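You operate a simulated robot arm through the tools that you are given. There is no shell and no other tool.

You run a simulated two-armed robot. Do the job below in one go: nothing can be reset, and whatever is moved stays where it is left.

JOB
Swap the dolly's worn castor for a good one and latch it in.
Fine: the worn one goes in the red socket.

It is judged by the outcome, as a careful person would: the job done as asked, and still so three seconds after it is handed in. It fails if anything else is knocked over, pushed out of place, dropped, spilled or broken.

ROBOT AND FRAMES
Two 7-joint arms with fingered hands on one trunk that stands fixed in place. Base frame: the origin is at the foot of the trunk, x ahead of it, y to its left, z up; the work surface is at about z = 864. Units: mm, degrees, N and s.
The left shoulder is at [50, 214, 869], the right one opposite. With the tool pointing down near the work surface each hand reaches from about 360 to 880 mm from the base axis, measured 20 degrees to its own side. Payload 3 kg a hand.
The tool frame of a hand sits at the grasp point between the pads (the TCP): z along the fingers, y along the line on which they close. The tips reach 26 mm beyond it. The gripper opens to 132 mm. The gripper's body begins 73 mm behind the TCP. The gripper is a hand of 3 fingers: y runs from the thumb to the fingers, the wrist lies at [0, 0, -229] in the tool frame, and closing takes about 1.5 s.
Orientation is told as [roll, pitch, yaw] about the base's x, y, z axes, in that order, counted from this pose: with the fingers straight down and closing along the base's y, the tool's x points along the base's -x, its y along +y and its z along -z.

CONTROLS
- The arms move only by the tool servo_tool. It takes "left_targets", "right_targets" or both (then of equal length, played together; a hand with none holds still); each is one flat list of numbers, 6 for each row, row after row: the turn, a rotation vector about the base's x, y, z in units of 60 degrees (1.0 is 60 degrees), then the shift along the base's x, y, z in units of 500 mm (1.0 is 500 mm). In form: [ax, ay, az, tx, ty, tz, ax, ay, az, tx, ty, tz, ...]. A call has 1 to 20 rows; each row is the pose to reach, as a shift and turn from the pose commanded when the call began. "left_gripper" and "right_gripper" are, for a hand that has rows, the finger opening in mm, from 0 to 132, set as the call begins (left out, the last holds). A call with a number of a shift or a turn outside -1 to 1 is refused whole. Rows are played at 5 a second. More than 50 mm and 8.6 degrees between two rows, or a gripper value outside its range, and nothing of the call is played. Where a pose cannot be reached the arm comes as near as it can. A force on the tool above 40 N (or 10 N above the force at the start of the call, whichever is more), or a blocked arm, ends the call early, and 0.2 s more pass. Each finger travels about 72 mm/s and halts on what it meets, pressing with about 33 N; the grip force reading is that of the motor and also rises with nothing between the fingers. The clock runs only during rows and for 0.2 s after the last one: add rows that repeat a pose to give the fingers time. It gives the time, the measured TCP pose, the force on the tool (base axes), the opening and the grip force at its end, in the units of the frame above (readings bear some noise), with the torque about the TCP (base axes, N m) and any sound that the robot's microphone picked up, and new pictures: "pictures" is both (left out), scene, wrist or none (wrist: the cameras of the hands that moved).
- Cameras (640 x 400 px; columns grow to the right, rows downward): "scene" is now at [40.7, 3.6, 1507.4]; the picture's right is [0.05, -1.00, 0.00], its down [-0.58, -0.03, -0.82] and it looks along [0.82, 0.04, -0.58] (base axes); focal length 376 px, centre (320, 200). "left" rides on the left gripper at [-62, 3, -92] in its tool frame; the picture's right is [-0.05, -1.00, 0.00], its down [0.83, -0.04, -0.56] and it looks along [0.55, -0.03, 0.83] (tool axes); focal length 230 px, centre (320, 200). "right" rides on the right gripper at [61, 3, -92] in its tool frame; the picture's right is [-0.05, 1.00, 0.00], its down [-0.83, -0.04, -0.56] and it looks along [-0.55, -0.03, 0.83] (tool axes); focal length 230 px, centre (320, 200). There is no depth. A picture from a camera that has moved, and an enlarged one, comes with that camera's place and axes in the base frame and with its lens.
- finger_targets(finger1, finger2, thumb_bend, hand): sets how far each is bent, from 0 (flat) to 1 (curled in); at 0.3 the hand is open as for a grip, at 0.7 the pads meet at the TCP. One left out holds its place. A second passes; each finger stops where it meets its share of the squeeze, and holds until it gets a number again. A gripper value or a shape takes the hand back. It gives what a move gives, with no picture; readings hold the bend of each and the force on the fingers (four entries, about 0 where the hand has none), thumb and palm.
- hand_shape(shape, hand): the hand has 3 fingers and takes this shape, open, in about a second: jaw (thumb against the fingers, like two jaws); tri (thumb and two fingers); tip (a fingertip pinch); poke (one finger out to press); point (the index stretched); flat (the hand flat); cup (the hand cupped); fist (a fist). The gripper value then closes the fingers along that shape, each until it touches; the sizes above hold for jaw. It gives what a move gives, with no picture.
- pan_tilt(pan, tilt): turns the head with the scene camera to pan (to the left, within 86 degrees either way) and tilt (down, from -29 to 69), counted from straight ahead of the robot. It gives what a move gives, and a new picture of the scene camera.
- enlarge(camera, box): a new picture of the part [left, top, right, bottom] of that camera's present view, enlarged. No time passes.
- hand_in(): hands the job in; it is judged then, once.

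Nothing tells you positions but the pictures and the camera data. Unless the task says otherwise, let go and move clear before handing in.

The tools are called after "Request:" as a command line: name --argument value ..., lists and objects as JSON in quotes. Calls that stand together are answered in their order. servo_tool: Moves the arms, as the interface text tells. Its arguments: {"type":"object","properties":{"left_targets":{"type":"array","items":{"type":"number"}},"left_gripper":{"type":"number"},"right_targets":{"type":"array","items":{"type":"number"}},"right_gripper":{"type":"number"},"pictures":{"type":"string","enum":["both","scene","wrist","none"]}},"required":[]} The other tools are called the same way: hand_shape (shape, hand) gives the hand a shape; finger_targets (finger1, finger2, thumb_bend, hand) moves the fingers one by one; pan_tilt (pan, tilt) turns the head that bears the scene camera; enlarge (camera, box) takes an enlarged picture of a part of a camera's view; hand_in () hands the job in.

At the start:

```text
clock: 0.0
left_ee_pos: [498.5, 189.2, 1232.2]
left_tool_rot: [0.0, 0.0, -4.1]
left_ft_force: [-0.2, 0.0, -0.1]
left_ft_torque: [-0.04, 0.01, 0.02]
left_width: 131.9
left_grip_force: 0.0
left_shape: jaw
left_bend: [0.3, 0.3, 0.3]
left_finger forces: [0.1, 0.0, 0.0, 0.0, 0.0, 0.1]
right_ee_pos: [454.0, -278.5, 1197.7]
right_tool_rot: [0.0, 0.0, -4.2]
right_ft_force: [0.7, -0.6, -0.3]
right_ft_torque: [-0.04, 0.0, 0.01]
right_width: 131.9
right_grip_force: 0.1
right_shape: jaw
right_bend: [0.3, 0.3, 0.3]
right_finger forces: [0.0, 0.0, 0.0, 0.0, 0.0, 0.0]
head pan, tilt: [2.9, 35.3]
```

scene: 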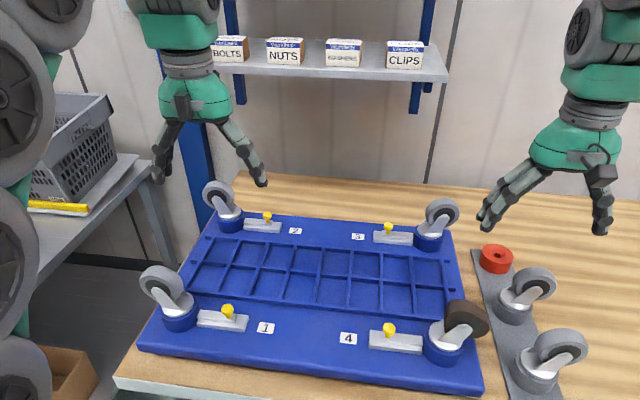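
right: 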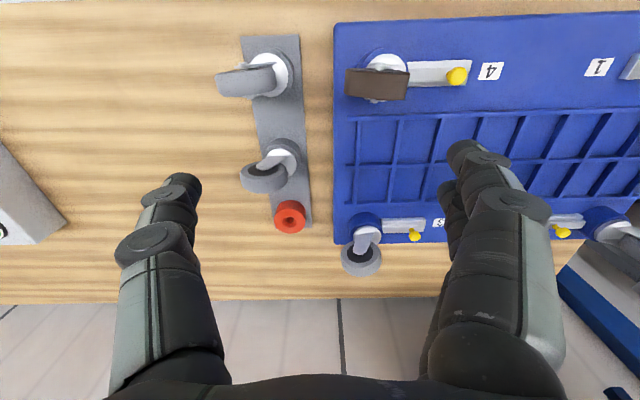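
left: 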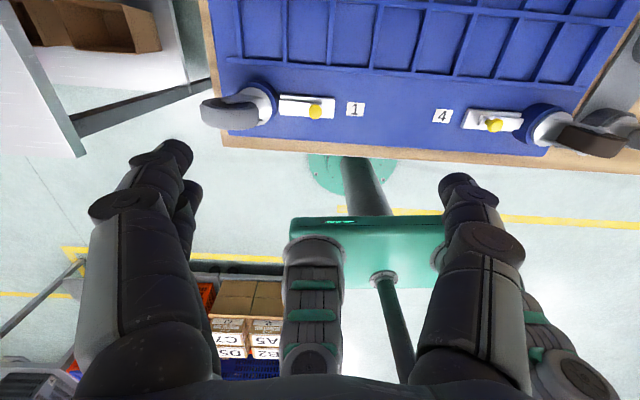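

I see a blue dolly lying upside down with four castors: the one at corner 4 has a brown, worn wheel. A grey rack to its right holds two spare castors and an empty red socket. I'll look closer before moving.

Request:
enlarge --camera "scene" --box '[340, 280, 500, 380]'

Request:
enlarge --camera "scene" --box '[460, 230, 620, 400]'

Request:
enlarge --camera "scene" --box '[120, 170, 280, 340]'

Request:
enlarge --camera "right" --box '[200, 20, 520, 290]'

```text
4.00 times, centred on (420, 330) of scene
camera zoom: at [40.7, 3.6, 1507.4], right [0.05, -1.0, 0.0], down [-0.58, -0.03, -0.82], along [0.82, 0.04, -0.58], focal length 1504 px, centre (-80, -320)
```

zoom: 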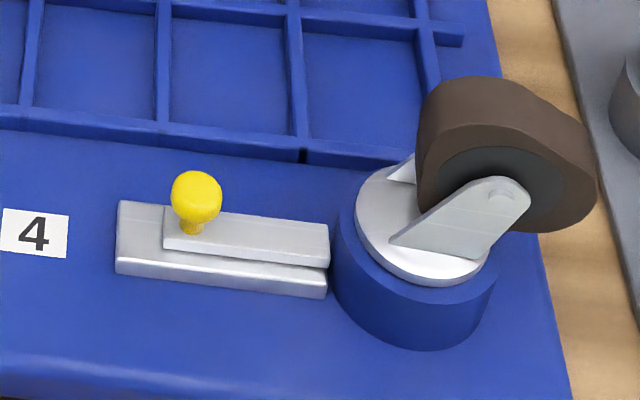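

```text
2.35 times, centred on (540, 315) of scene
camera zoom: at [40.7, 3.6, 1507.4], right [0.05, -1.0, 0.0], down [-0.58, -0.03, -0.82], along [0.82, 0.04, -0.58], focal length 885 px, centre (-198, -71)
```

zoom: 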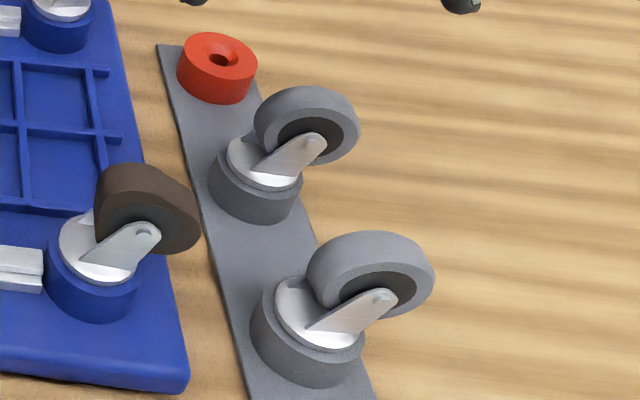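

```text
2.35 times, centred on (200, 255) of scene
camera zoom: at [40.7, 3.6, 1507.4], right [0.05, -1.0, 0.0], down [-0.58, -0.03, -0.82], along [0.82, 0.04, -0.58], focal length 885 px, centre (602, 71)
```

zoom: 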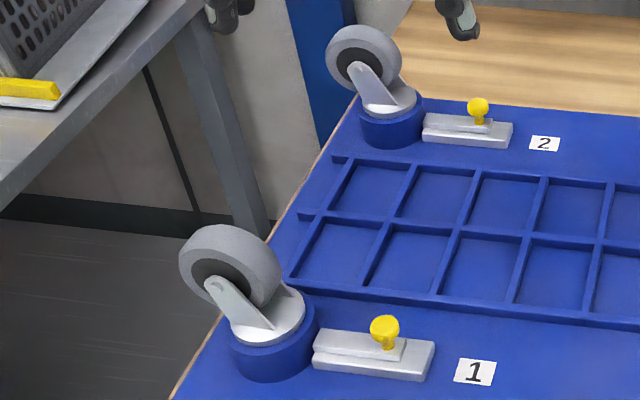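

```text
1.48 times, centred on (360, 155) of right
camera zoom: at [393.7, -271.1, 1289.4], right [0.12, 0.99, 0.0], down [0.83, -0.1, 0.56], along [0.55, -0.07, -0.83], focal length 341 px, centre (261, 267)
```

zoom: 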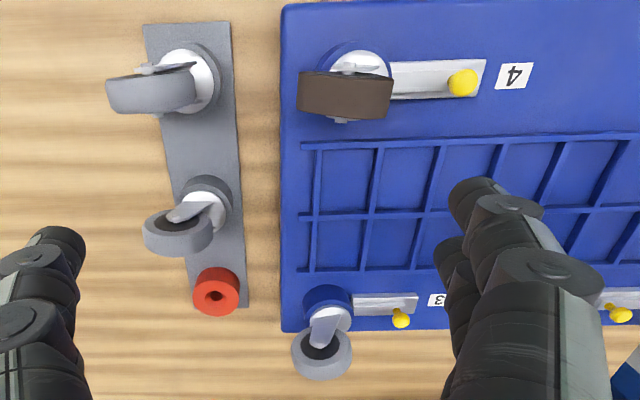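

The worn castor is at corner 4, near x 430, y -195, and its latch slide with the yellow knob is pushed toward the socket. I'll bring the right hand's camera over for better measurements.

Request:
servo_tool --right_targets '[0, 0, 0, -0.05, 0.03, -0.05, 0, 0, 0, -0.1, 0.06, -0.1, 0, 0, 0, -0.15, 0.09, -0.12, 0, 0, 0, -0.15, 0.09, -0.12]'

```text
clock: 1.0
left_ee_pos: [499.2, 188.6, 1230.9]
left_tool_rot: [0.0, 0.0, -4.1]
left_ft_force: [0.5, 0.6, -0.6]
left_ft_torque: [-0.01, 0.0, -0.02]
left_width: 132.0
left_grip_force: 0.1
left_shape: jaw
left_bend: [0.3, 0.3, 0.3]
left_finger forces: [0.0, 0.0, 0.1, 0.1, 0.0, 0.0]
right_ee_pos: [378.5, -233.2, 1139.0]
right_tool_rot: [0.0, 0.0, -4.1]
right_ft_force: [-0.4, 0.5, 0.2]
right_ft_torque: [0.0, -0.01, 0.02]
right_width: 131.9
right_grip_force: 0.1
right_shape: jaw
right_bend: [0.3, 0.3, 0.3]
right_finger forces: [0.0, 0.1, 0.1, 0.0, 0.1, 0.0]
head pan, tilt: [2.9, 35.3]
camera right: at [317.8, -226.2, 1229.9], right [0.12, 0.99, 0.0], down [0.83, -0.1, 0.56], along [0.55, -0.07, -0.83], focal length 230 px, centre (320, 200)
```

scene: 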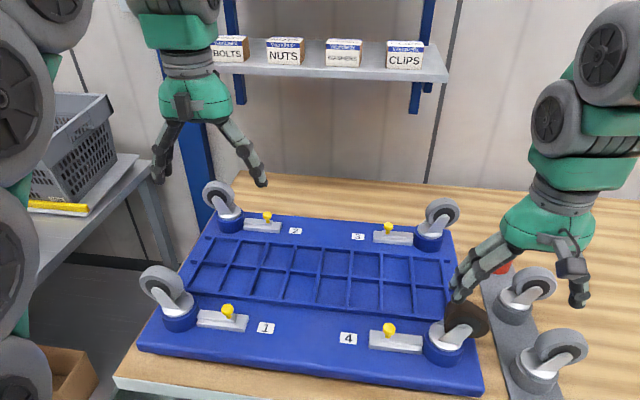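
right: 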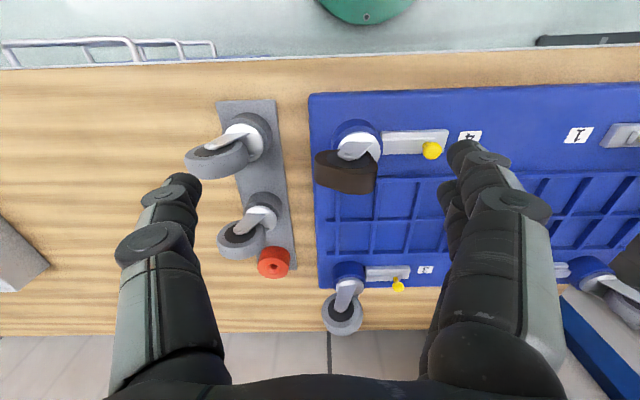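

Request:
enlarge --camera "right" --box '[180, 90, 340, 190]'

Request:
enlarge --camera "right" --box '[300, 100, 460, 200]'

Request:
enlarge --camera "right" --box '[200, 180, 360, 280]'

Request:
enlarge --camera "right" --box '[300, 240, 460, 340]'

```text
4.00 times, centred on (260, 140) of right
camera zoom: at [317.8, -226.2, 1229.9], right [0.12, 0.99, 0.0], down [0.83, -0.1, 0.56], along [0.55, -0.07, -0.83], focal length 920 px, centre (560, 440)
```

zoom: 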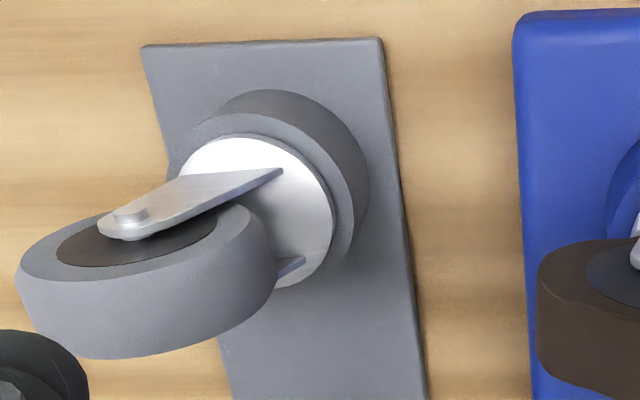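

```text
4.00 times, centred on (380, 150) of right
camera zoom: at [317.8, -226.2, 1229.9], right [0.12, 0.99, 0.0], down [0.83, -0.1, 0.56], along [0.55, -0.07, -0.83], focal length 920 px, centre (80, 400)
```

zoom: 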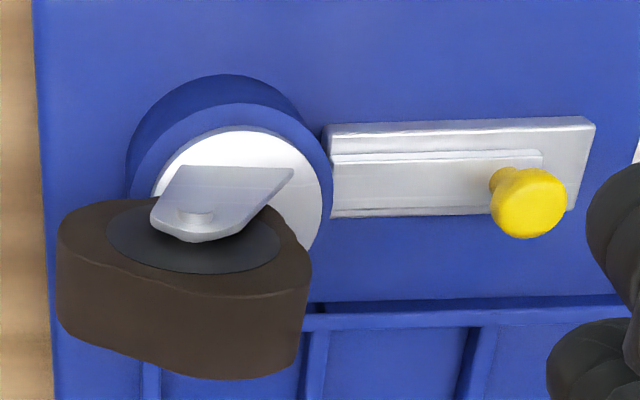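

```text
4.00 times, centred on (280, 230) of right
camera zoom: at [317.8, -226.2, 1229.9], right [0.12, 0.99, 0.0], down [0.83, -0.1, 0.56], along [0.55, -0.07, -0.83], focal length 920 px, centre (480, 80)
```

zoom: 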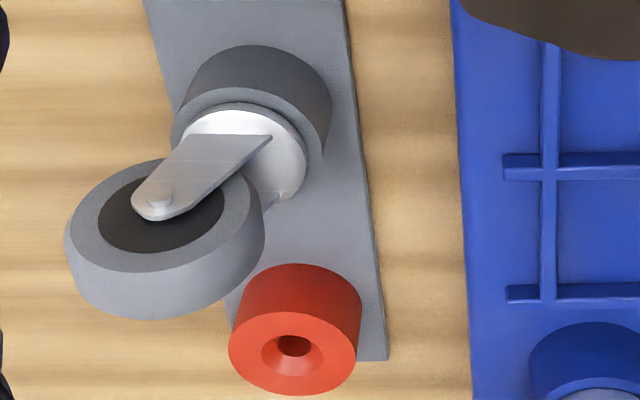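

```text
4.00 times, centred on (380, 290) of right
camera zoom: at [317.8, -226.2, 1229.9], right [0.12, 0.99, 0.0], down [0.83, -0.1, 0.56], along [0.55, -0.07, -0.83], focal length 920 px, centre (80, -160)
```

zoom: 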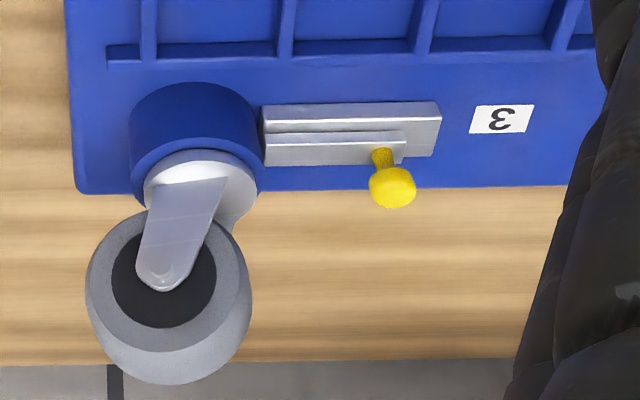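

Both spares look round so far. I'll check each of them more closely for damage, along with the latch.

Request:
enlarge --camera "scene" --box '[500, 310, 600, 400]'

Request:
enlarge --camera "scene" --box '[480, 250, 580, 340]'

Request:
enlarge --camera "scene" --box '[400, 190, 480, 260]'

Request:
enlarge --camera "scene" --box '[130, 250, 250, 340]'

Request:
pan_tilt --pan -25 --tilt 45

```text
4.44 times, centred on (550, 355) of scene
camera zoom: at [40.7, 3.6, 1507.4], right [0.05, -1.0, 0.0], down [-0.58, -0.03, -0.82], along [0.82, 0.04, -0.58], focal length 1671 px, centre (-702, -489)
```

zoom: 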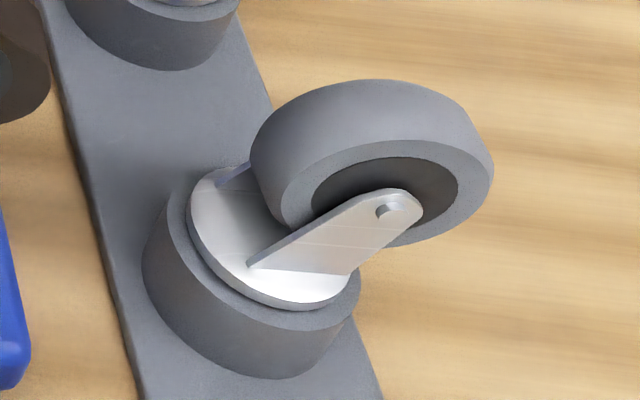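

```text
4.44 times, centred on (530, 295) of scene
camera zoom: at [40.7, 3.6, 1507.4], right [0.05, -1.0, 0.0], down [-0.58, -0.03, -0.82], along [0.82, 0.04, -0.58], focal length 1671 px, centre (-613, -222)
```

zoom: 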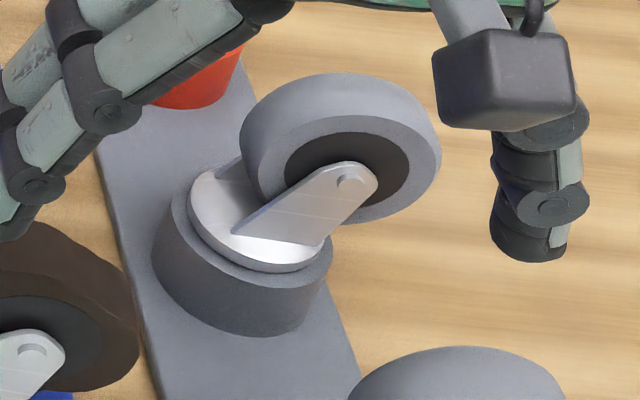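

```text
5.71 times, centred on (440, 225) of scene
camera zoom: at [40.7, 3.6, 1507.4], right [0.05, -1.0, 0.0], down [-0.58, -0.03, -0.82], along [0.82, 0.04, -0.58], focal length 2148 px, centre (-366, 57)
```

zoom: 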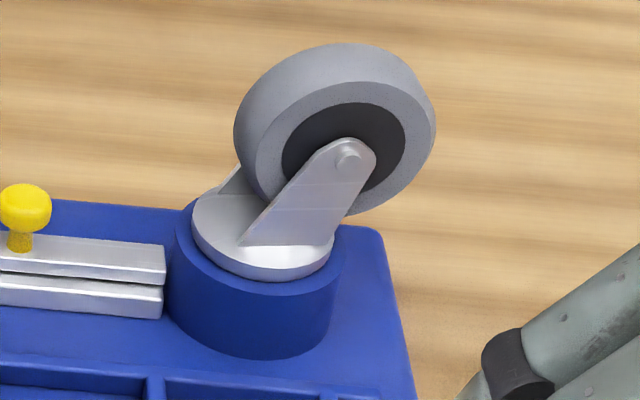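

```text
4.44 times, centred on (190, 295) of scene
camera zoom: at [40.7, 3.6, 1507.4], right [0.05, -1.0, 0.0], down [-0.58, -0.03, -0.82], along [0.82, 0.04, -0.58], focal length 1671 px, centre (898, -222)
```

zoom: 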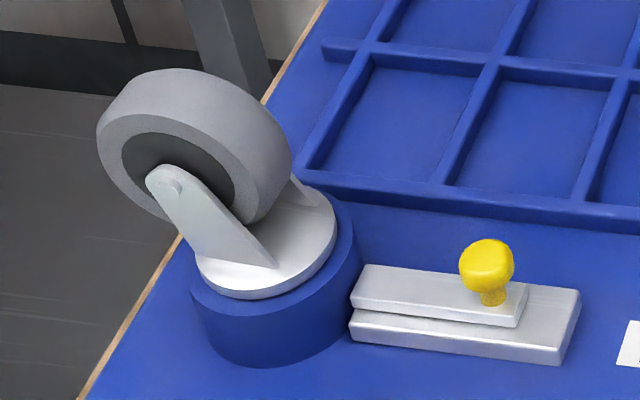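

```text
clock: 1.9
left_ee_pos: [498.7, 188.1, 1231.8]
left_tool_rot: [0.1, 0.0, -4.0]
left_ft_force: [-0.4, 0.0, -0.3]
left_ft_torque: [-0.01, -0.01, -0.01]
left_width: 131.8
left_grip_force: 0.1
left_shape: jaw
left_bend: [0.3, 0.3, 0.3]
left_finger forces: [0.0, 0.0, 0.1, 0.0, 0.0, 0.0]
right_ee_pos: [379.3, -234.2, 1139.3]
right_tool_rot: [0.0, 0.0, -4.1]
right_ft_force: [-0.4, 0.2, -0.3]
right_ft_torque: [0.04, 0.02, 0.0]
right_width: 132.2
right_grip_force: 0.0
right_shape: jaw
right_bend: [0.3, 0.3, 0.3]
right_finger forces: [0.0, 0.0, 0.0, 0.1, 0.0, 0.0]
head pan, tilt: [-25.0, 45.0]
```

scene: 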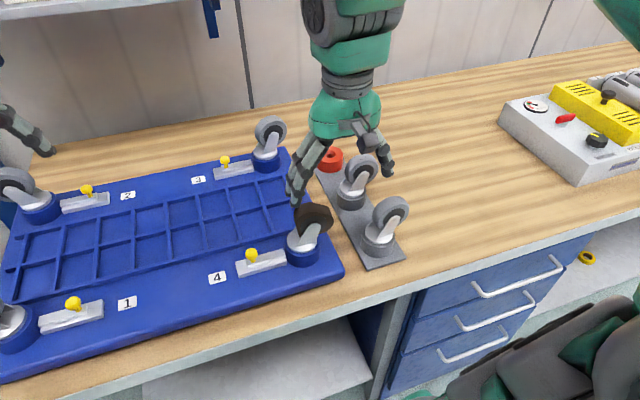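

Request:
enlarge --camera "scene" --box '[355, 185, 420, 265]'

Request:
enlarge --camera "scene" --box '[320, 140, 385, 220]'

Request:
enlarge --camera "scene" --box '[230, 105, 295, 185]'

Request:
enlarge --camera "scene" --box '[230, 195, 345, 285]'

```text
5.00 times, centred on (388, 225) of scene
camera zoom: at [26.6, -35.1, 1493.1], right [-0.42, -0.91, 0.0], down [-0.64, 0.3, -0.71], along [0.64, -0.3, -0.71], focal length 1880 px, centre (-18, 75)
```

zoom: 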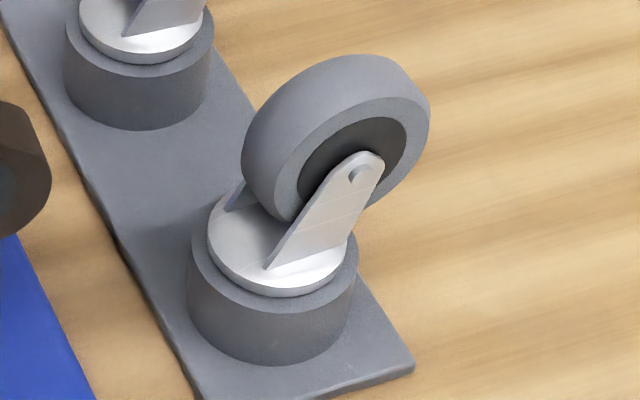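

```text
5.00 times, centred on (352, 180) of scene
camera zoom: at [26.6, -35.1, 1493.1], right [-0.42, -0.91, 0.0], down [-0.64, 0.3, -0.71], along [0.64, -0.3, -0.71], focal length 1880 px, centre (158, 300)
```

zoom: 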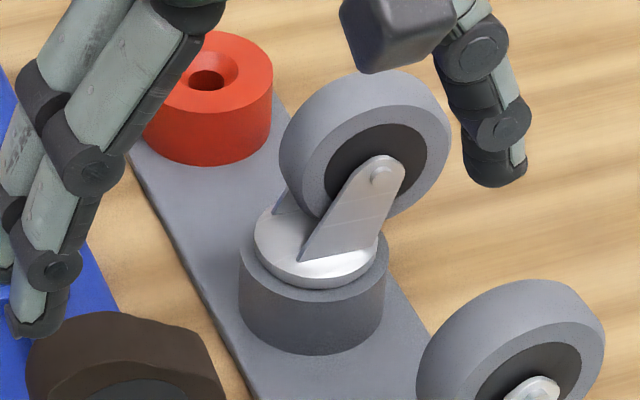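

```text
5.00 times, centred on (262, 145) of scene
camera zoom: at [26.6, -35.1, 1493.1], right [-0.42, -0.91, 0.0], down [-0.64, 0.3, -0.71], along [0.64, -0.3, -0.71], focal length 1880 px, centre (608, 475)
```

zoom: 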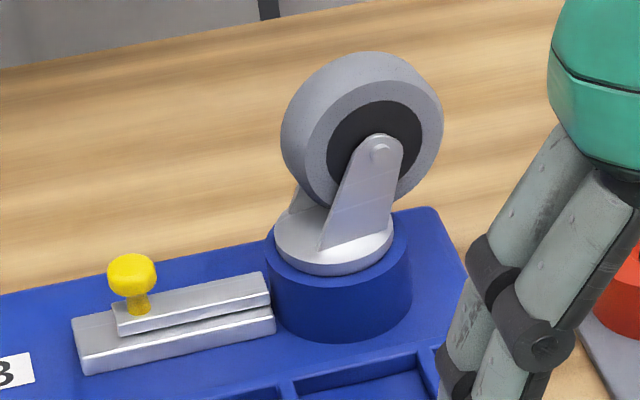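

```text
4.44 times, centred on (288, 240) of scene
camera zoom: at [26.6, -35.1, 1493.1], right [-0.42, -0.91, 0.0], down [-0.64, 0.3, -0.71], along [0.64, -0.3, -0.71], focal length 1671 px, centre (464, 22)
```

zoom: 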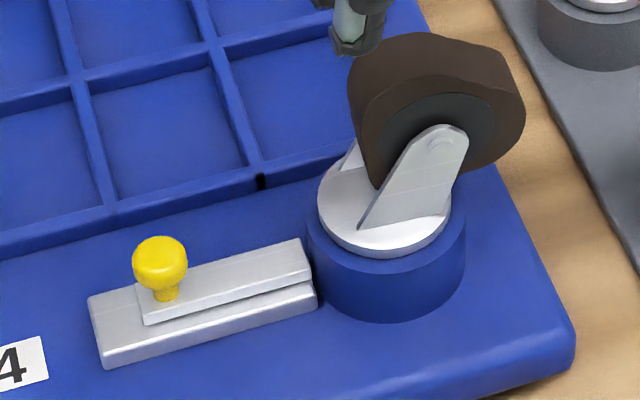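

The worn castor's plate is near (431, -190, 960) and its wheel centre near (428, -209, 1011), with the axle close to the x direction. Both spares look sound. I'll turn the right hand about 85° so it closes along the axle, staying high.

Request:
servo_tool --right_targets '[0, 0, 0.14, 0, 0, 0.02, 0, 0, 0.28, 0, 0, 0.04, 0, 0, 0.42, 0, 0, 0.06, 0, 0, 0.56, 0, 0, 0.08, 0, 0, 0.7, 0, 0, 0.1, 0, 0, 0.84, 0, 0, 0.1, 0, 0, 0.98, 0, 0, 0.1, 0, 0, 0.98, 0, 0, 0.1]'

```text
clock: 3.7
left_ee_pos: [498.4, 187.7, 1232.5]
left_tool_rot: [0.0, 0.0, -4.1]
left_ft_force: [-0.5, -0.2, 0.1]
left_ft_torque: [0.04, -0.04, 0.02]
left_width: 132.0
left_grip_force: 0.0
left_shape: jaw
left_bend: [0.3, 0.3, 0.3]
left_finger forces: [0.1, 0.0, 0.1, 0.0, 0.0, 0.2]
right_ee_pos: [378.4, -235.2, 1188.2]
right_tool_rot: [0.0, 0.0, 54.8]
right_ft_force: [-0.5, -0.1, 0.4]
right_ft_torque: [0.01, 0.02, -0.01]
right_width: 131.9
right_grip_force: 0.0
right_shape: jaw
right_bend: [0.3, 0.3, 0.3]
right_finger forces: [0.0, 0.0, 0.0, 0.0, 0.0, 0.0]
head pan, tilt: [-25.0, 45.0]
camera right: at [341.6, -282.8, 1279.7], right [-0.79, 0.62, 0.0], down [0.51, 0.65, 0.56], along [0.34, 0.44, -0.83], focal length 230 px, centre (320, 200)
```

scene: 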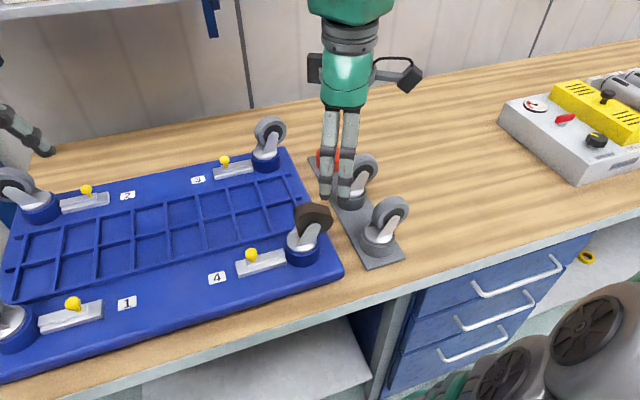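
right: 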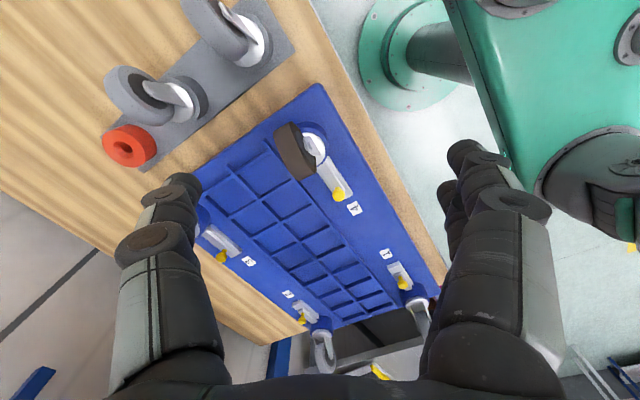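

Request:
servo_tool --right_targets '[0, 0, 0.14, 0.04, 0.02, -0.02, 0, 0, 0.28, 0.08, 0.04, -0.05, 0, 0, 0.42, 0.11, 0.05, -0.1, 0, 0, 0.5, 0.11, 0.05, -0.12, 0, 0, 0.5, 0.11, 0.05, -0.12]'

```text
clock: 4.9
left_ee_pos: [498.9, 187.9, 1230.9]
left_tool_rot: [-0.1, 0.0, -4.1]
left_ft_force: [-0.1, -0.4, 1.3]
left_ft_torque: [0.01, -0.04, 0.01]
left_width: 132.0
left_grip_force: 0.0
left_shape: jaw
left_bend: [0.3, 0.3, 0.3]
left_finger forces: [0.0, 0.1, 0.0, 0.1, 0.0, 0.0]
right_ee_pos: [435.4, -209.3, 1127.1]
right_tool_rot: [0.0, 0.0, 84.7]
right_ft_force: [0.9, 0.0, 0.0]
right_ft_torque: [0.0, 0.01, -0.05]
right_width: 131.9
right_grip_force: 0.1
right_shape: jaw
right_bend: [0.3, 0.3, 0.3]
right_finger forces: [0.1, 0.0, 0.1, 0.0, 0.1, 0.0]
head pan, tilt: [-25.0, 45.0]
camera right: at [427.0, -269.4, 1218.6], right [-0.99, 0.14, 0.0], down [0.12, 0.82, 0.55], along [0.08, 0.55, -0.83], focal length 230 px, centre (320, 200)
```

scene: 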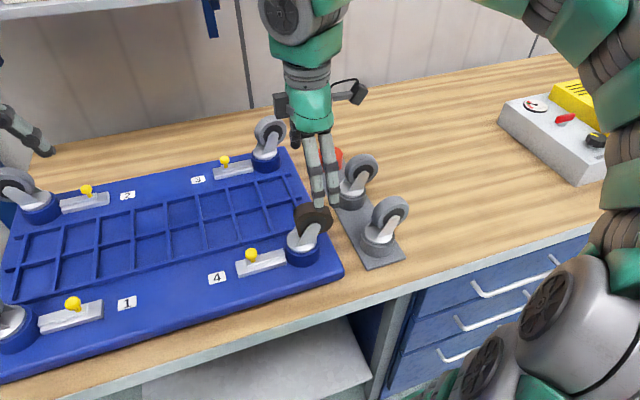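
right: 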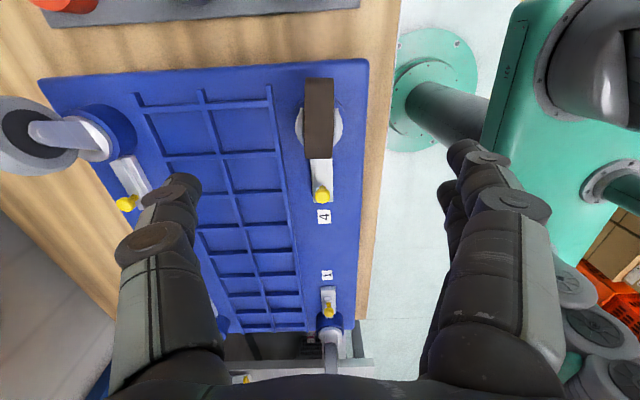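

Request:
enlarge --camera "right" --box '[260, 60, 388, 140]'

Request:
enlarge --camera "right" --box '[270, 140, 398, 220]'

Request:
enlarge --camera "scene" --box '[230, 180, 350, 280]'

```text
5.00 times, centred on (324, 100) of right
camera zoom: at [427.0, -269.4, 1218.6], right [-0.99, 0.14, 0.0], down [0.12, 0.82, 0.55], along [0.08, 0.55, -0.83], focal length 1150 px, centre (300, 700)
```

zoom: 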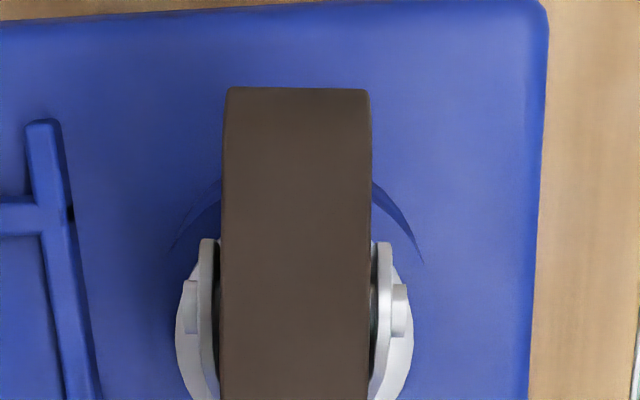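

```text
5.00 times, centred on (334, 180) of right
camera zoom: at [427.0, -269.4, 1218.6], right [-0.99, 0.14, 0.0], down [0.12, 0.82, 0.55], along [0.08, 0.55, -0.83], focal length 1150 px, centre (250, 300)
```

zoom: 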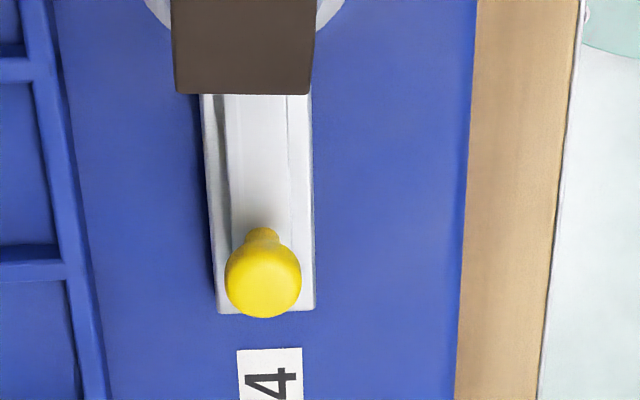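

```text
4.00 times, centred on (290, 230) of scene
camera zoom: at [26.6, -35.2, 1493.0], right [-0.42, -0.91, 0.0], down [-0.64, 0.3, -0.71], along [0.64, -0.3, -0.71], focal length 1504 px, centre (440, 80)
```

zoom: 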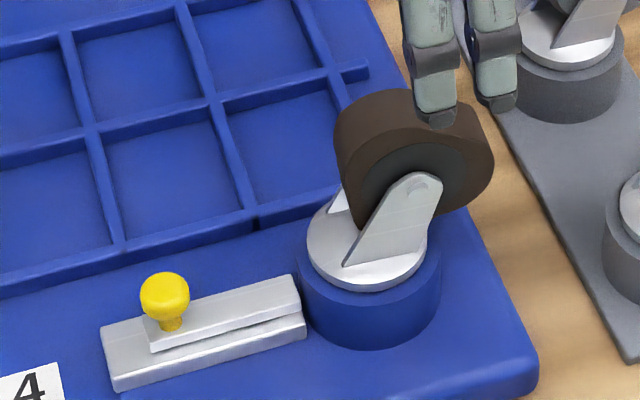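

The dolly is yawed by about -6°. I put the knob at about (452, -95, 940), the socket 4 plate at (441, -191, 941) and the worn wheel's axle at (437, -210, 992). For the knob I'll turn the hand back so it pinches along the slide direction, which keeps the wrist camera clear of the wheel.

Request:
servo_tool --right_targets '[0, 0, -0.14, 0, 0.04, 0.04, 0, 0, -0.28, 0, 0.08, 0.04, 0, 0, -0.42, 0.0, 0.12, 0.04, 0, 0, -0.56, 0.0, 0.16, 0.04, 0, 0, -0.7, 0, 0.2, 0.04, 0, 0, -0.84, 0, 0.22, 0.02, 0, 0, -0.98, 0, 0.22, 0, 0, 0, -0.98, 0, 0.22, 0]' --pictures "none"

Request:
servo_tool --right_targets '[0, 0, -0.14, 0, 0, 0, 0, 0, -0.28, 0, 0, -0.02, 0, 0, -0.42, 0.0, 0, -0.06, 0, 0, -0.53, 0.0, 0, -0.08, 0, 0, -0.53, 0, 0, -0.1, 0, 0, -0.53, 0, 0, -0.1]' --right_gripper 70

```text
clock: 6.7
left_ee_pos: [498.7, 189.7, 1232.4]
left_tool_rot: [0.0, 0.1, -4.1]
left_ft_force: [0.0, 0.5, 0.3]
left_ft_torque: [-0.01, -0.01, 0.03]
left_width: 131.9
left_grip_force: 0.0
left_shape: jaw
left_bend: [0.3, 0.3, 0.3]
left_finger forces: [0.1, 0.0, 0.0, 0.0, 0.1, 0.1]
right_ee_pos: [435.4, -98.9, 1126.9]
right_tool_rot: [0.0, 0.1, 25.8]
right_ft_force: [1.0, -0.3, -0.4]
right_ft_torque: [0.01, 0.03, 0.03]
right_width: 131.9
right_grip_force: 0.0
right_shape: jaw
right_bend: [0.3, 0.3, 0.3]
right_finger forces: [0.1, 0.0, 0.1, 0.1, 0.0, 0.0]
head pan, tilt: [-25.0, 45.0]
```

```text
clock: 8.1
left_ee_pos: [498.3, 187.4, 1233.9]
left_tool_rot: [0.0, -0.1, -4.2]
left_ft_force: [-0.6, -0.2, -0.2]
left_ft_torque: [-0.01, -0.01, 0.02]
left_width: 131.5
left_grip_force: 0.1
left_shape: jaw
left_bend: [0.3, 0.3, 0.3]
left_finger forces: [0.1, 0.0, 0.1, 0.0, 0.1, 0.0]
right_ee_pos: [433.5, -98.7, 1077.6]
right_tool_rot: [-0.1, 0.0, -6.0]
right_ft_force: [-0.6, -0.1, -0.2]
right_ft_torque: [-0.01, 0.01, -0.04]
right_width: 70.6
right_grip_force: 0.0
right_shape: jaw
right_bend: [0.72, 0.72, 0.7]
right_finger forces: [0.0, 0.1, 0.0, 0.1, 0.0, 0.1]
head pan, tilt: [-25.0, 45.0]
camera right: at [373.6, -88.9, 1168.8], right [0.16, 0.99, 0.0], down [0.82, -0.13, 0.56], along [0.55, -0.09, -0.83], focal length 230 px, centre (320, 200)
```

scene: 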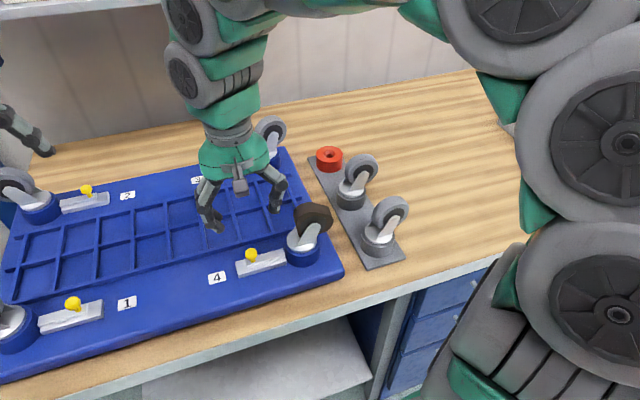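
right: 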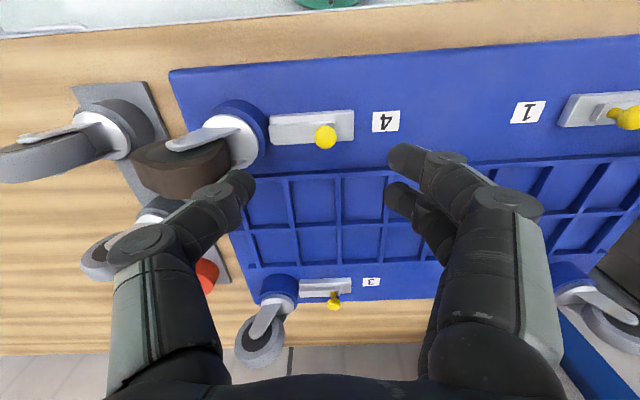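

Request:
servo_tool --right_targets '[0, 0, 0, 0.016, 0.004, -0.05, 0, 0, 0, 0.032, 0.008, -0.11, 0, 0, 0, 0.032, 0.008, -0.17, 0, 0, 0, 0.032, 0.008, -0.2, 0, 0, 0, 0.032, 0.008, -0.2]'

Request:
enlarge --camera "right" --box '[220, 100, 420, 225]'

Request:
enlarge --camera "scene" --box '[180, 180, 340, 280]'

```text
clock: 9.3
left_ee_pos: [499.6, 187.9, 1232.1]
left_tool_rot: [0.0, 0.0, -4.2]
left_ft_force: [-0.4, -0.5, 0.3]
left_ft_torque: [-0.04, -0.02, 0.0]
left_width: 132.0
left_grip_force: 0.0
left_shape: jaw
left_bend: [0.3, 0.3, 0.3]
left_finger forces: [0.0, 0.0, 0.0, 0.0, 0.1, 0.0]
right_ee_pos: [451.2, -94.7, 977.8]
right_tool_rot: [0.0, 0.0, -5.9]
right_ft_force: [-0.3, -0.1, -0.4]
right_ft_torque: [0.0, 0.01, -0.02]
right_width: 70.8
right_grip_force: 0.0
right_shape: jaw
right_bend: [0.72, 0.72, 0.7]
right_finger forces: [0.1, 0.1, 0.0, 0.1, 0.2, 0.0]
head pan, tilt: [-25.0, 45.0]
camera right: at [390.6, -85.7, 1069.1], right [0.16, 0.99, 0.0], down [0.82, -0.13, 0.56], along [0.55, -0.09, -0.83], focal length 230 px, centre (320, 200)
```

scene: 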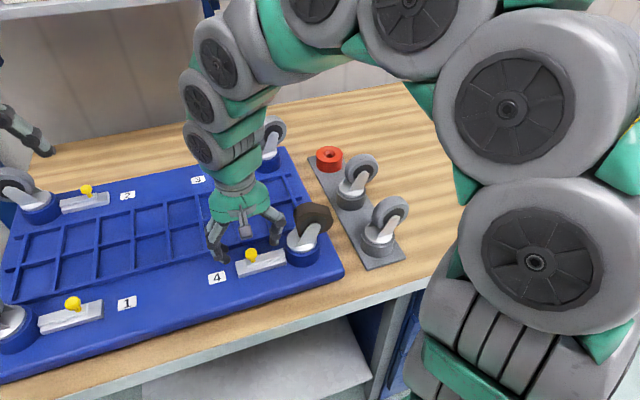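
right: 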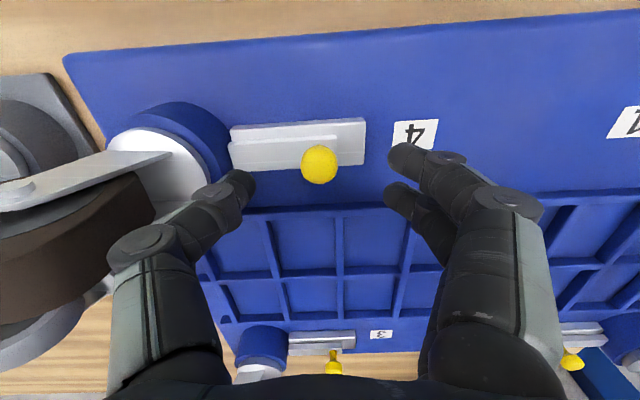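

```text
3.20 times, centred on (320, 162) of right
camera zoom: at [390.6, -85.7, 1069.1], right [0.16, 0.99, 0.0], down [0.82, -0.13, 0.56], along [0.55, -0.09, -0.83], focal length 736 px, centre (320, 320)
```

zoom: 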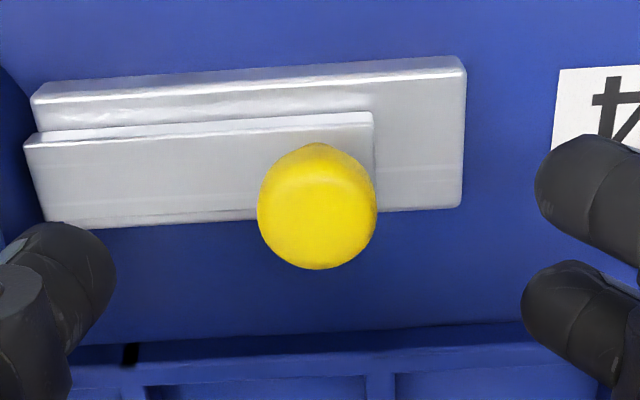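

```text
4.00 times, centred on (260, 230) of scene
camera zoom: at [26.6, -35.2, 1493.0], right [-0.42, -0.91, 0.0], down [-0.64, 0.3, -0.71], along [0.64, -0.3, -0.71], focal length 1504 px, centre (560, 80)
```

zoom: 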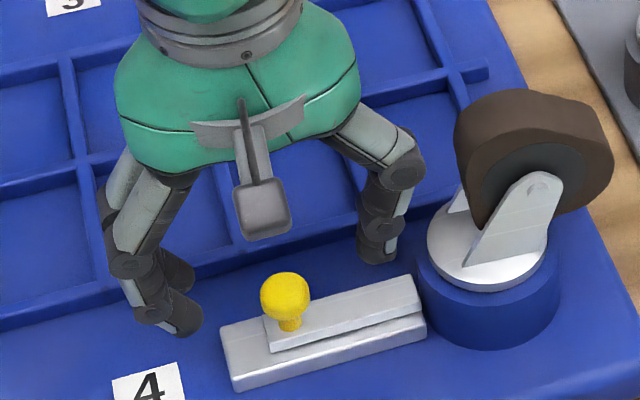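

Request:
servo_tool --right_targets '[0, 0, 0, -0.003, -0.002, -0.02, 0, 0, 0, -0.003, -0.002, -0.044, 0, 0, 0, -0.003, -0.002, -0.044]' --pictures "none"

Request:
servo_tool --right_targets '[0, 0, 0, 0, 0, 0, 0, 0, 0, 0, 0, 0, 0, 0, 0, 0, 0, 0, 0, 0, 0, 0, 0, 0, 0, 0, 0, 0, 0, 0, 0, 0, 0, 0, 0, 0]' --right_gripper 10

Request:
enlarge --camera "right" --box '[220, 100, 420, 225]'

Request:
enlarge --camera "scene" --box '[180, 180, 340, 280]'

```text
clock: 10.1
left_ee_pos: [499.4, 188.2, 1230.9]
left_tool_rot: [0.0, 0.0, -4.1]
left_ft_force: [-0.1, 0.1, 0.5]
left_ft_torque: [0.04, 0.01, 0.0]
left_width: 131.6
left_grip_force: 0.1
left_shape: jaw
left_bend: [0.3, 0.3, 0.3]
left_finger forces: [0.0, 0.0, 0.0, 0.0, 0.1, 0.0]
right_ee_pos: [450.4, -96.1, 954.5]
right_tool_rot: [-0.1, 0.0, -5.9]
right_ft_force: [0.4, -0.3, -0.4]
right_ft_torque: [-0.01, 0.02, 0.0]
right_width: 70.5
right_grip_force: 0.0
right_shape: jaw
right_bend: [0.72, 0.72, 0.7]
right_finger forces: [0.0, 0.1, 0.0, 0.1, 0.0, 0.0]
head pan, tilt: [-25.0, 45.0]
```

```text
clock: 11.5
left_ee_pos: [499.5, 187.6, 1231.4]
left_tool_rot: [0.0, -0.1, -4.1]
left_ft_force: [-0.1, -0.1, 0.5]
left_ft_torque: [0.02, -0.03, 0.04]
left_width: 132.2
left_grip_force: 0.2
left_shape: jaw
left_bend: [0.3, 0.3, 0.3]
left_finger forces: [0.0, 0.0, 0.1, 0.0, 0.0, 0.0]
right_ee_pos: [448.7, -97.0, 954.6]
right_tool_rot: [-0.1, 0.1, -5.9]
right_ft_force: [0.3, -2.2, -0.4]
right_ft_torque: [-0.02, 0.04, 0.0]
right_width: 10.9
right_grip_force: 0.2
right_shape: jaw
right_bend: [0.71, 0.71, 0.7]
right_finger forces: [0.1, 0.0, 0.0, 0.0, 1.4, 0.0]
head pan, tilt: [-25.0, 45.0]
camera right: at [388.5, -86.4, 1046.7], right [0.15, 0.99, 0.0], down [0.82, -0.13, 0.56], along [0.55, -0.09, -0.83], focal length 230 px, centre (320, 200)
```

scene: 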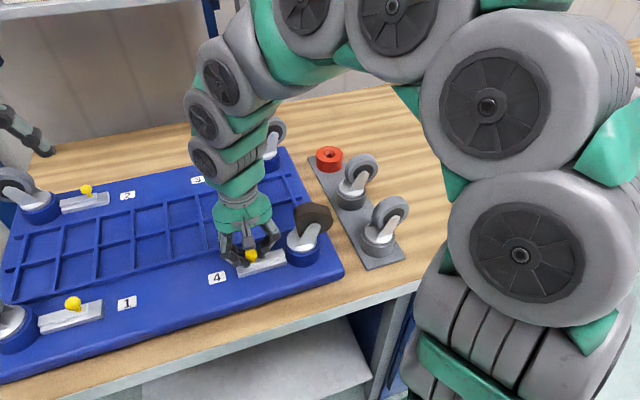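
right: 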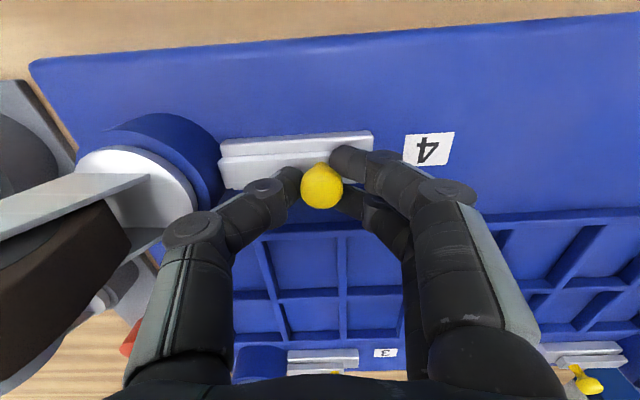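

```text
3.20 times, centred on (320, 162) of right
camera zoom: at [388.5, -86.4, 1046.7], right [0.15, 0.99, 0.0], down [0.82, -0.13, 0.56], along [0.55, -0.09, -0.83], focal length 736 px, centre (320, 320)
```

zoom: 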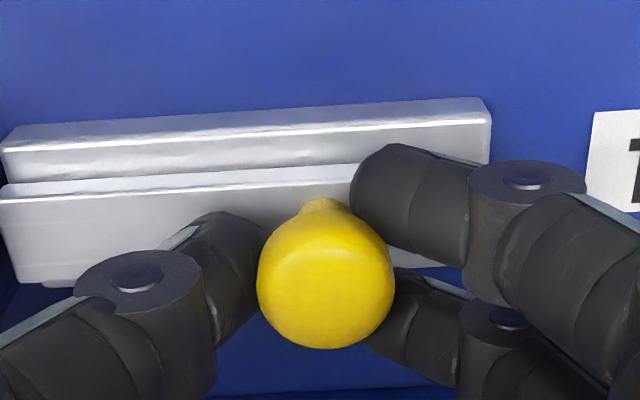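

```text
4.00 times, centred on (260, 230) of scene
camera zoom: at [26.6, -35.2, 1493.0], right [-0.42, -0.91, 0.0], down [-0.64, 0.3, -0.71], along [0.64, -0.3, -0.71], focal length 1504 px, centre (560, 80)
```

zoom: 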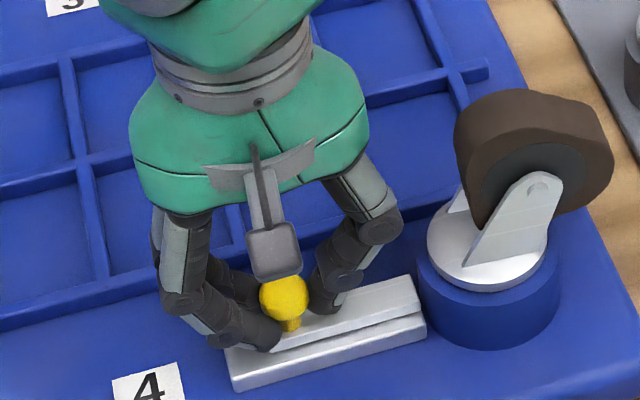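

The fingers are around the neck of the knob. I'll slide it along +y, away from the socket, in small steps.

Request:
servo_tool --right_targets '[0, 0, 0, 0.001, 0.01, 0, 0, 0, 0, 0.002, 0.02, 0, 0, 0, 0, 0.003, 0.03, 0, 0, 0, 0, 0.004, 0.04, 0, 0, 0, 0, 0.005, 0.048, 0, 0, 0, 0, 0.005, 0.048, 0]'

Request:
enlarge --camera "right" --box '[180, 100, 420, 250]'

Request:
enlarge --camera "scene" --box '[180, 180, 340, 280]'

```text
clock: 12.9
left_ee_pos: [498.7, 188.2, 1231.6]
left_tool_rot: [-0.1, 0.0, -4.2]
left_ft_force: [-0.5, 0.7, -0.2]
left_ft_torque: [0.01, 0.05, 0.0]
left_width: 131.7
left_grip_force: 0.0
left_shape: jaw
left_bend: [0.3, 0.3, 0.3]
left_finger forces: [0.1, 0.0, 0.1, 0.0, 0.0, 0.0]
right_ee_pos: [451.7, -71.8, 955.3]
right_tool_rot: [0.0, 0.0, -5.8]
right_ft_force: [0.3, -9.7, 2.6]
right_ft_torque: [-0.15, 0.01, 0.02]
right_width: 13.1
right_grip_force: 0.0
right_shape: jaw
right_bend: [0.71, 0.71, 0.7]
right_finger forces: [0.0, 0.1, 0.0, 0.0, 8.3, 0.0]
head pan, tilt: [-25.0, 45.0]
camera right: at [391.4, -62.1, 1047.0], right [0.15, 0.99, 0.0], down [0.82, -0.13, 0.56], along [0.55, -0.09, -0.83], focal length 230 px, centre (320, 200)
```

scene: 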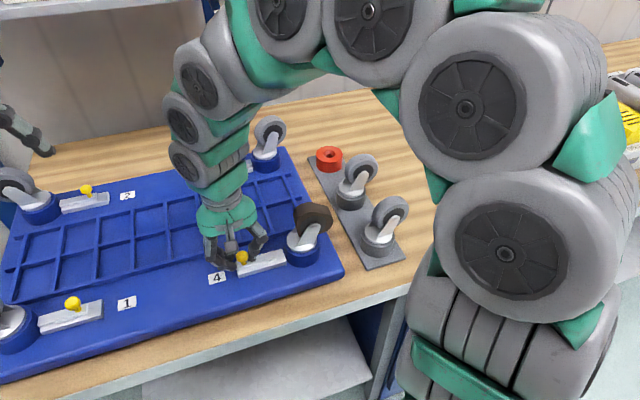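
right: 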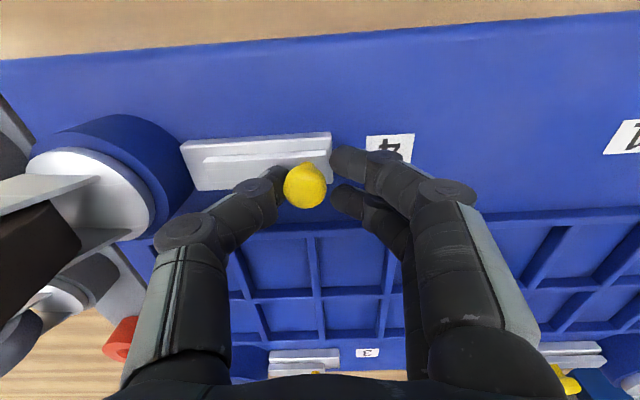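

```text
2.67 times, centred on (300, 175) of right
camera zoom: at [391.4, -62.1, 1047.0], right [0.15, 0.99, 0.0], down [0.82, -0.13, 0.56], along [0.55, -0.09, -0.83], focal length 614 px, centre (373, 267)
```

zoom: 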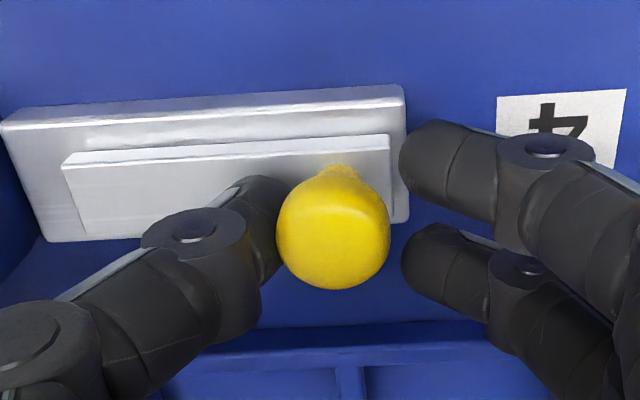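

```text
4.00 times, centred on (260, 230) of scene
camera zoom: at [26.6, -35.3, 1493.0], right [-0.42, -0.91, 0.0], down [-0.64, 0.3, -0.71], along [0.64, -0.3, -0.71], focal length 1504 px, centre (560, 80)
```

zoom: 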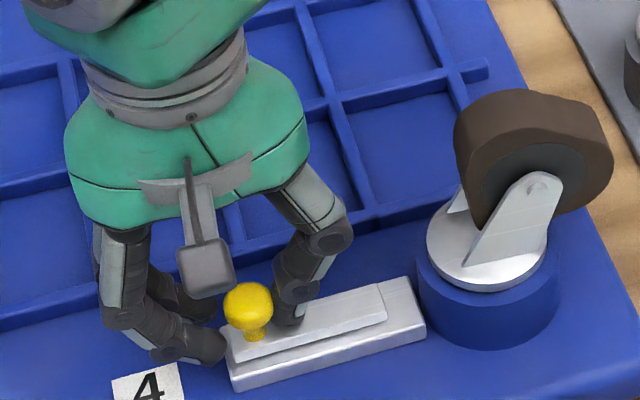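

Request:
servo_tool --right_targets '[0, 0, 0, 0.0005, 0.005, 0, 0, 0, 0, 0.001, 0.01, 0, 0, 0, 0, 0.0015, 0.014, 0, 0, 0, 0, 0.0015, 0.014, 0]'

Request:
enlarge --camera "right" --box '[140, 100, 380, 250]'

Request:
enlarge --camera "scene" --box '[180, 180, 340, 280]'

```text
clock: 13.9
left_ee_pos: [498.4, 187.7, 1232.0]
left_tool_rot: [0.0, -0.1, -4.2]
left_ft_force: [0.2, 0.7, -0.4]
left_ft_torque: [-0.01, -0.02, -0.01]
left_width: 131.9
left_grip_force: 0.1
left_shape: jaw
left_bend: [0.3, 0.3, 0.3]
left_finger forces: [0.0, 0.1, 0.1, 0.0, 0.0, 0.0]
right_ee_pos: [452.8, -65.2, 954.9]
right_tool_rot: [0.0, 0.0, -5.9]
right_ft_force: [1.3, -16.6, 7.6]
right_ft_torque: [-0.41, 0.0, 0.08]
right_width: 15.7
right_grip_force: 0.0
right_shape: jaw
right_bend: [0.71, 0.71, 0.69]
right_finger forces: [0.1, 0.0, 0.0, 0.0, 16.2, 0.0]
head pan, tilt: [-25.0, 45.0]
camera right: at [391.8, -55.6, 1046.8], right [0.15, 0.99, 0.0], down [0.82, -0.13, 0.56], along [0.55, -0.09, -0.83], focal length 230 px, centre (320, 200)
```

scene: 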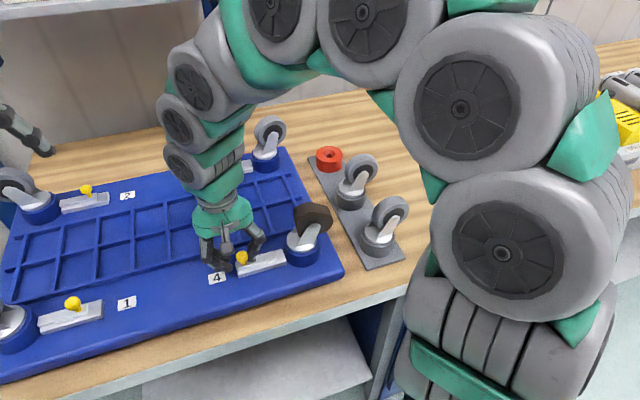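
right: 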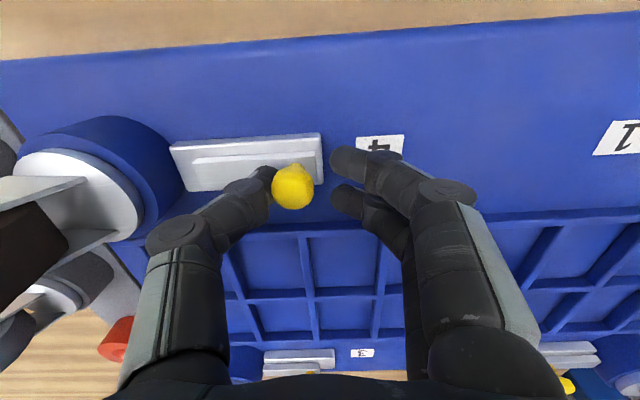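

```text
2.67 times, centred on (260, 175) of right
camera zoom: at [391.8, -55.6, 1046.8], right [0.15, 0.99, 0.0], down [0.82, -0.13, 0.56], along [0.55, -0.09, -0.83], focal length 614 px, centre (480, 267)
```

zoom: 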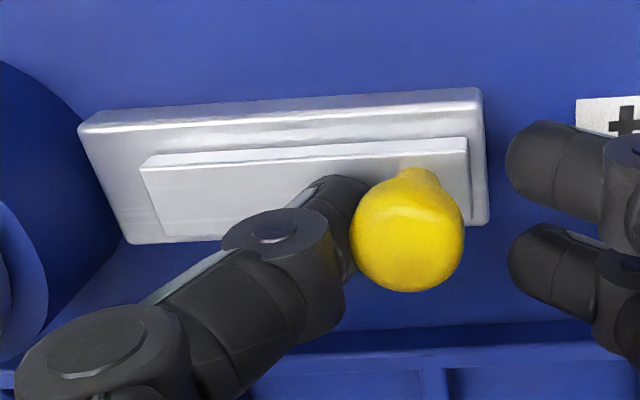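

```text
4.00 times, centred on (260, 230) of scene
camera zoom: at [26.6, -35.4, 1493.0], right [-0.42, -0.91, 0.0], down [-0.64, 0.3, -0.71], along [0.64, -0.3, -0.71], focal length 1504 px, centre (560, 80)
```

zoom: 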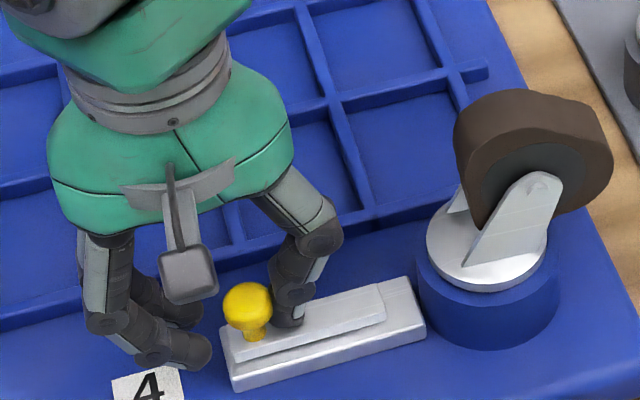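

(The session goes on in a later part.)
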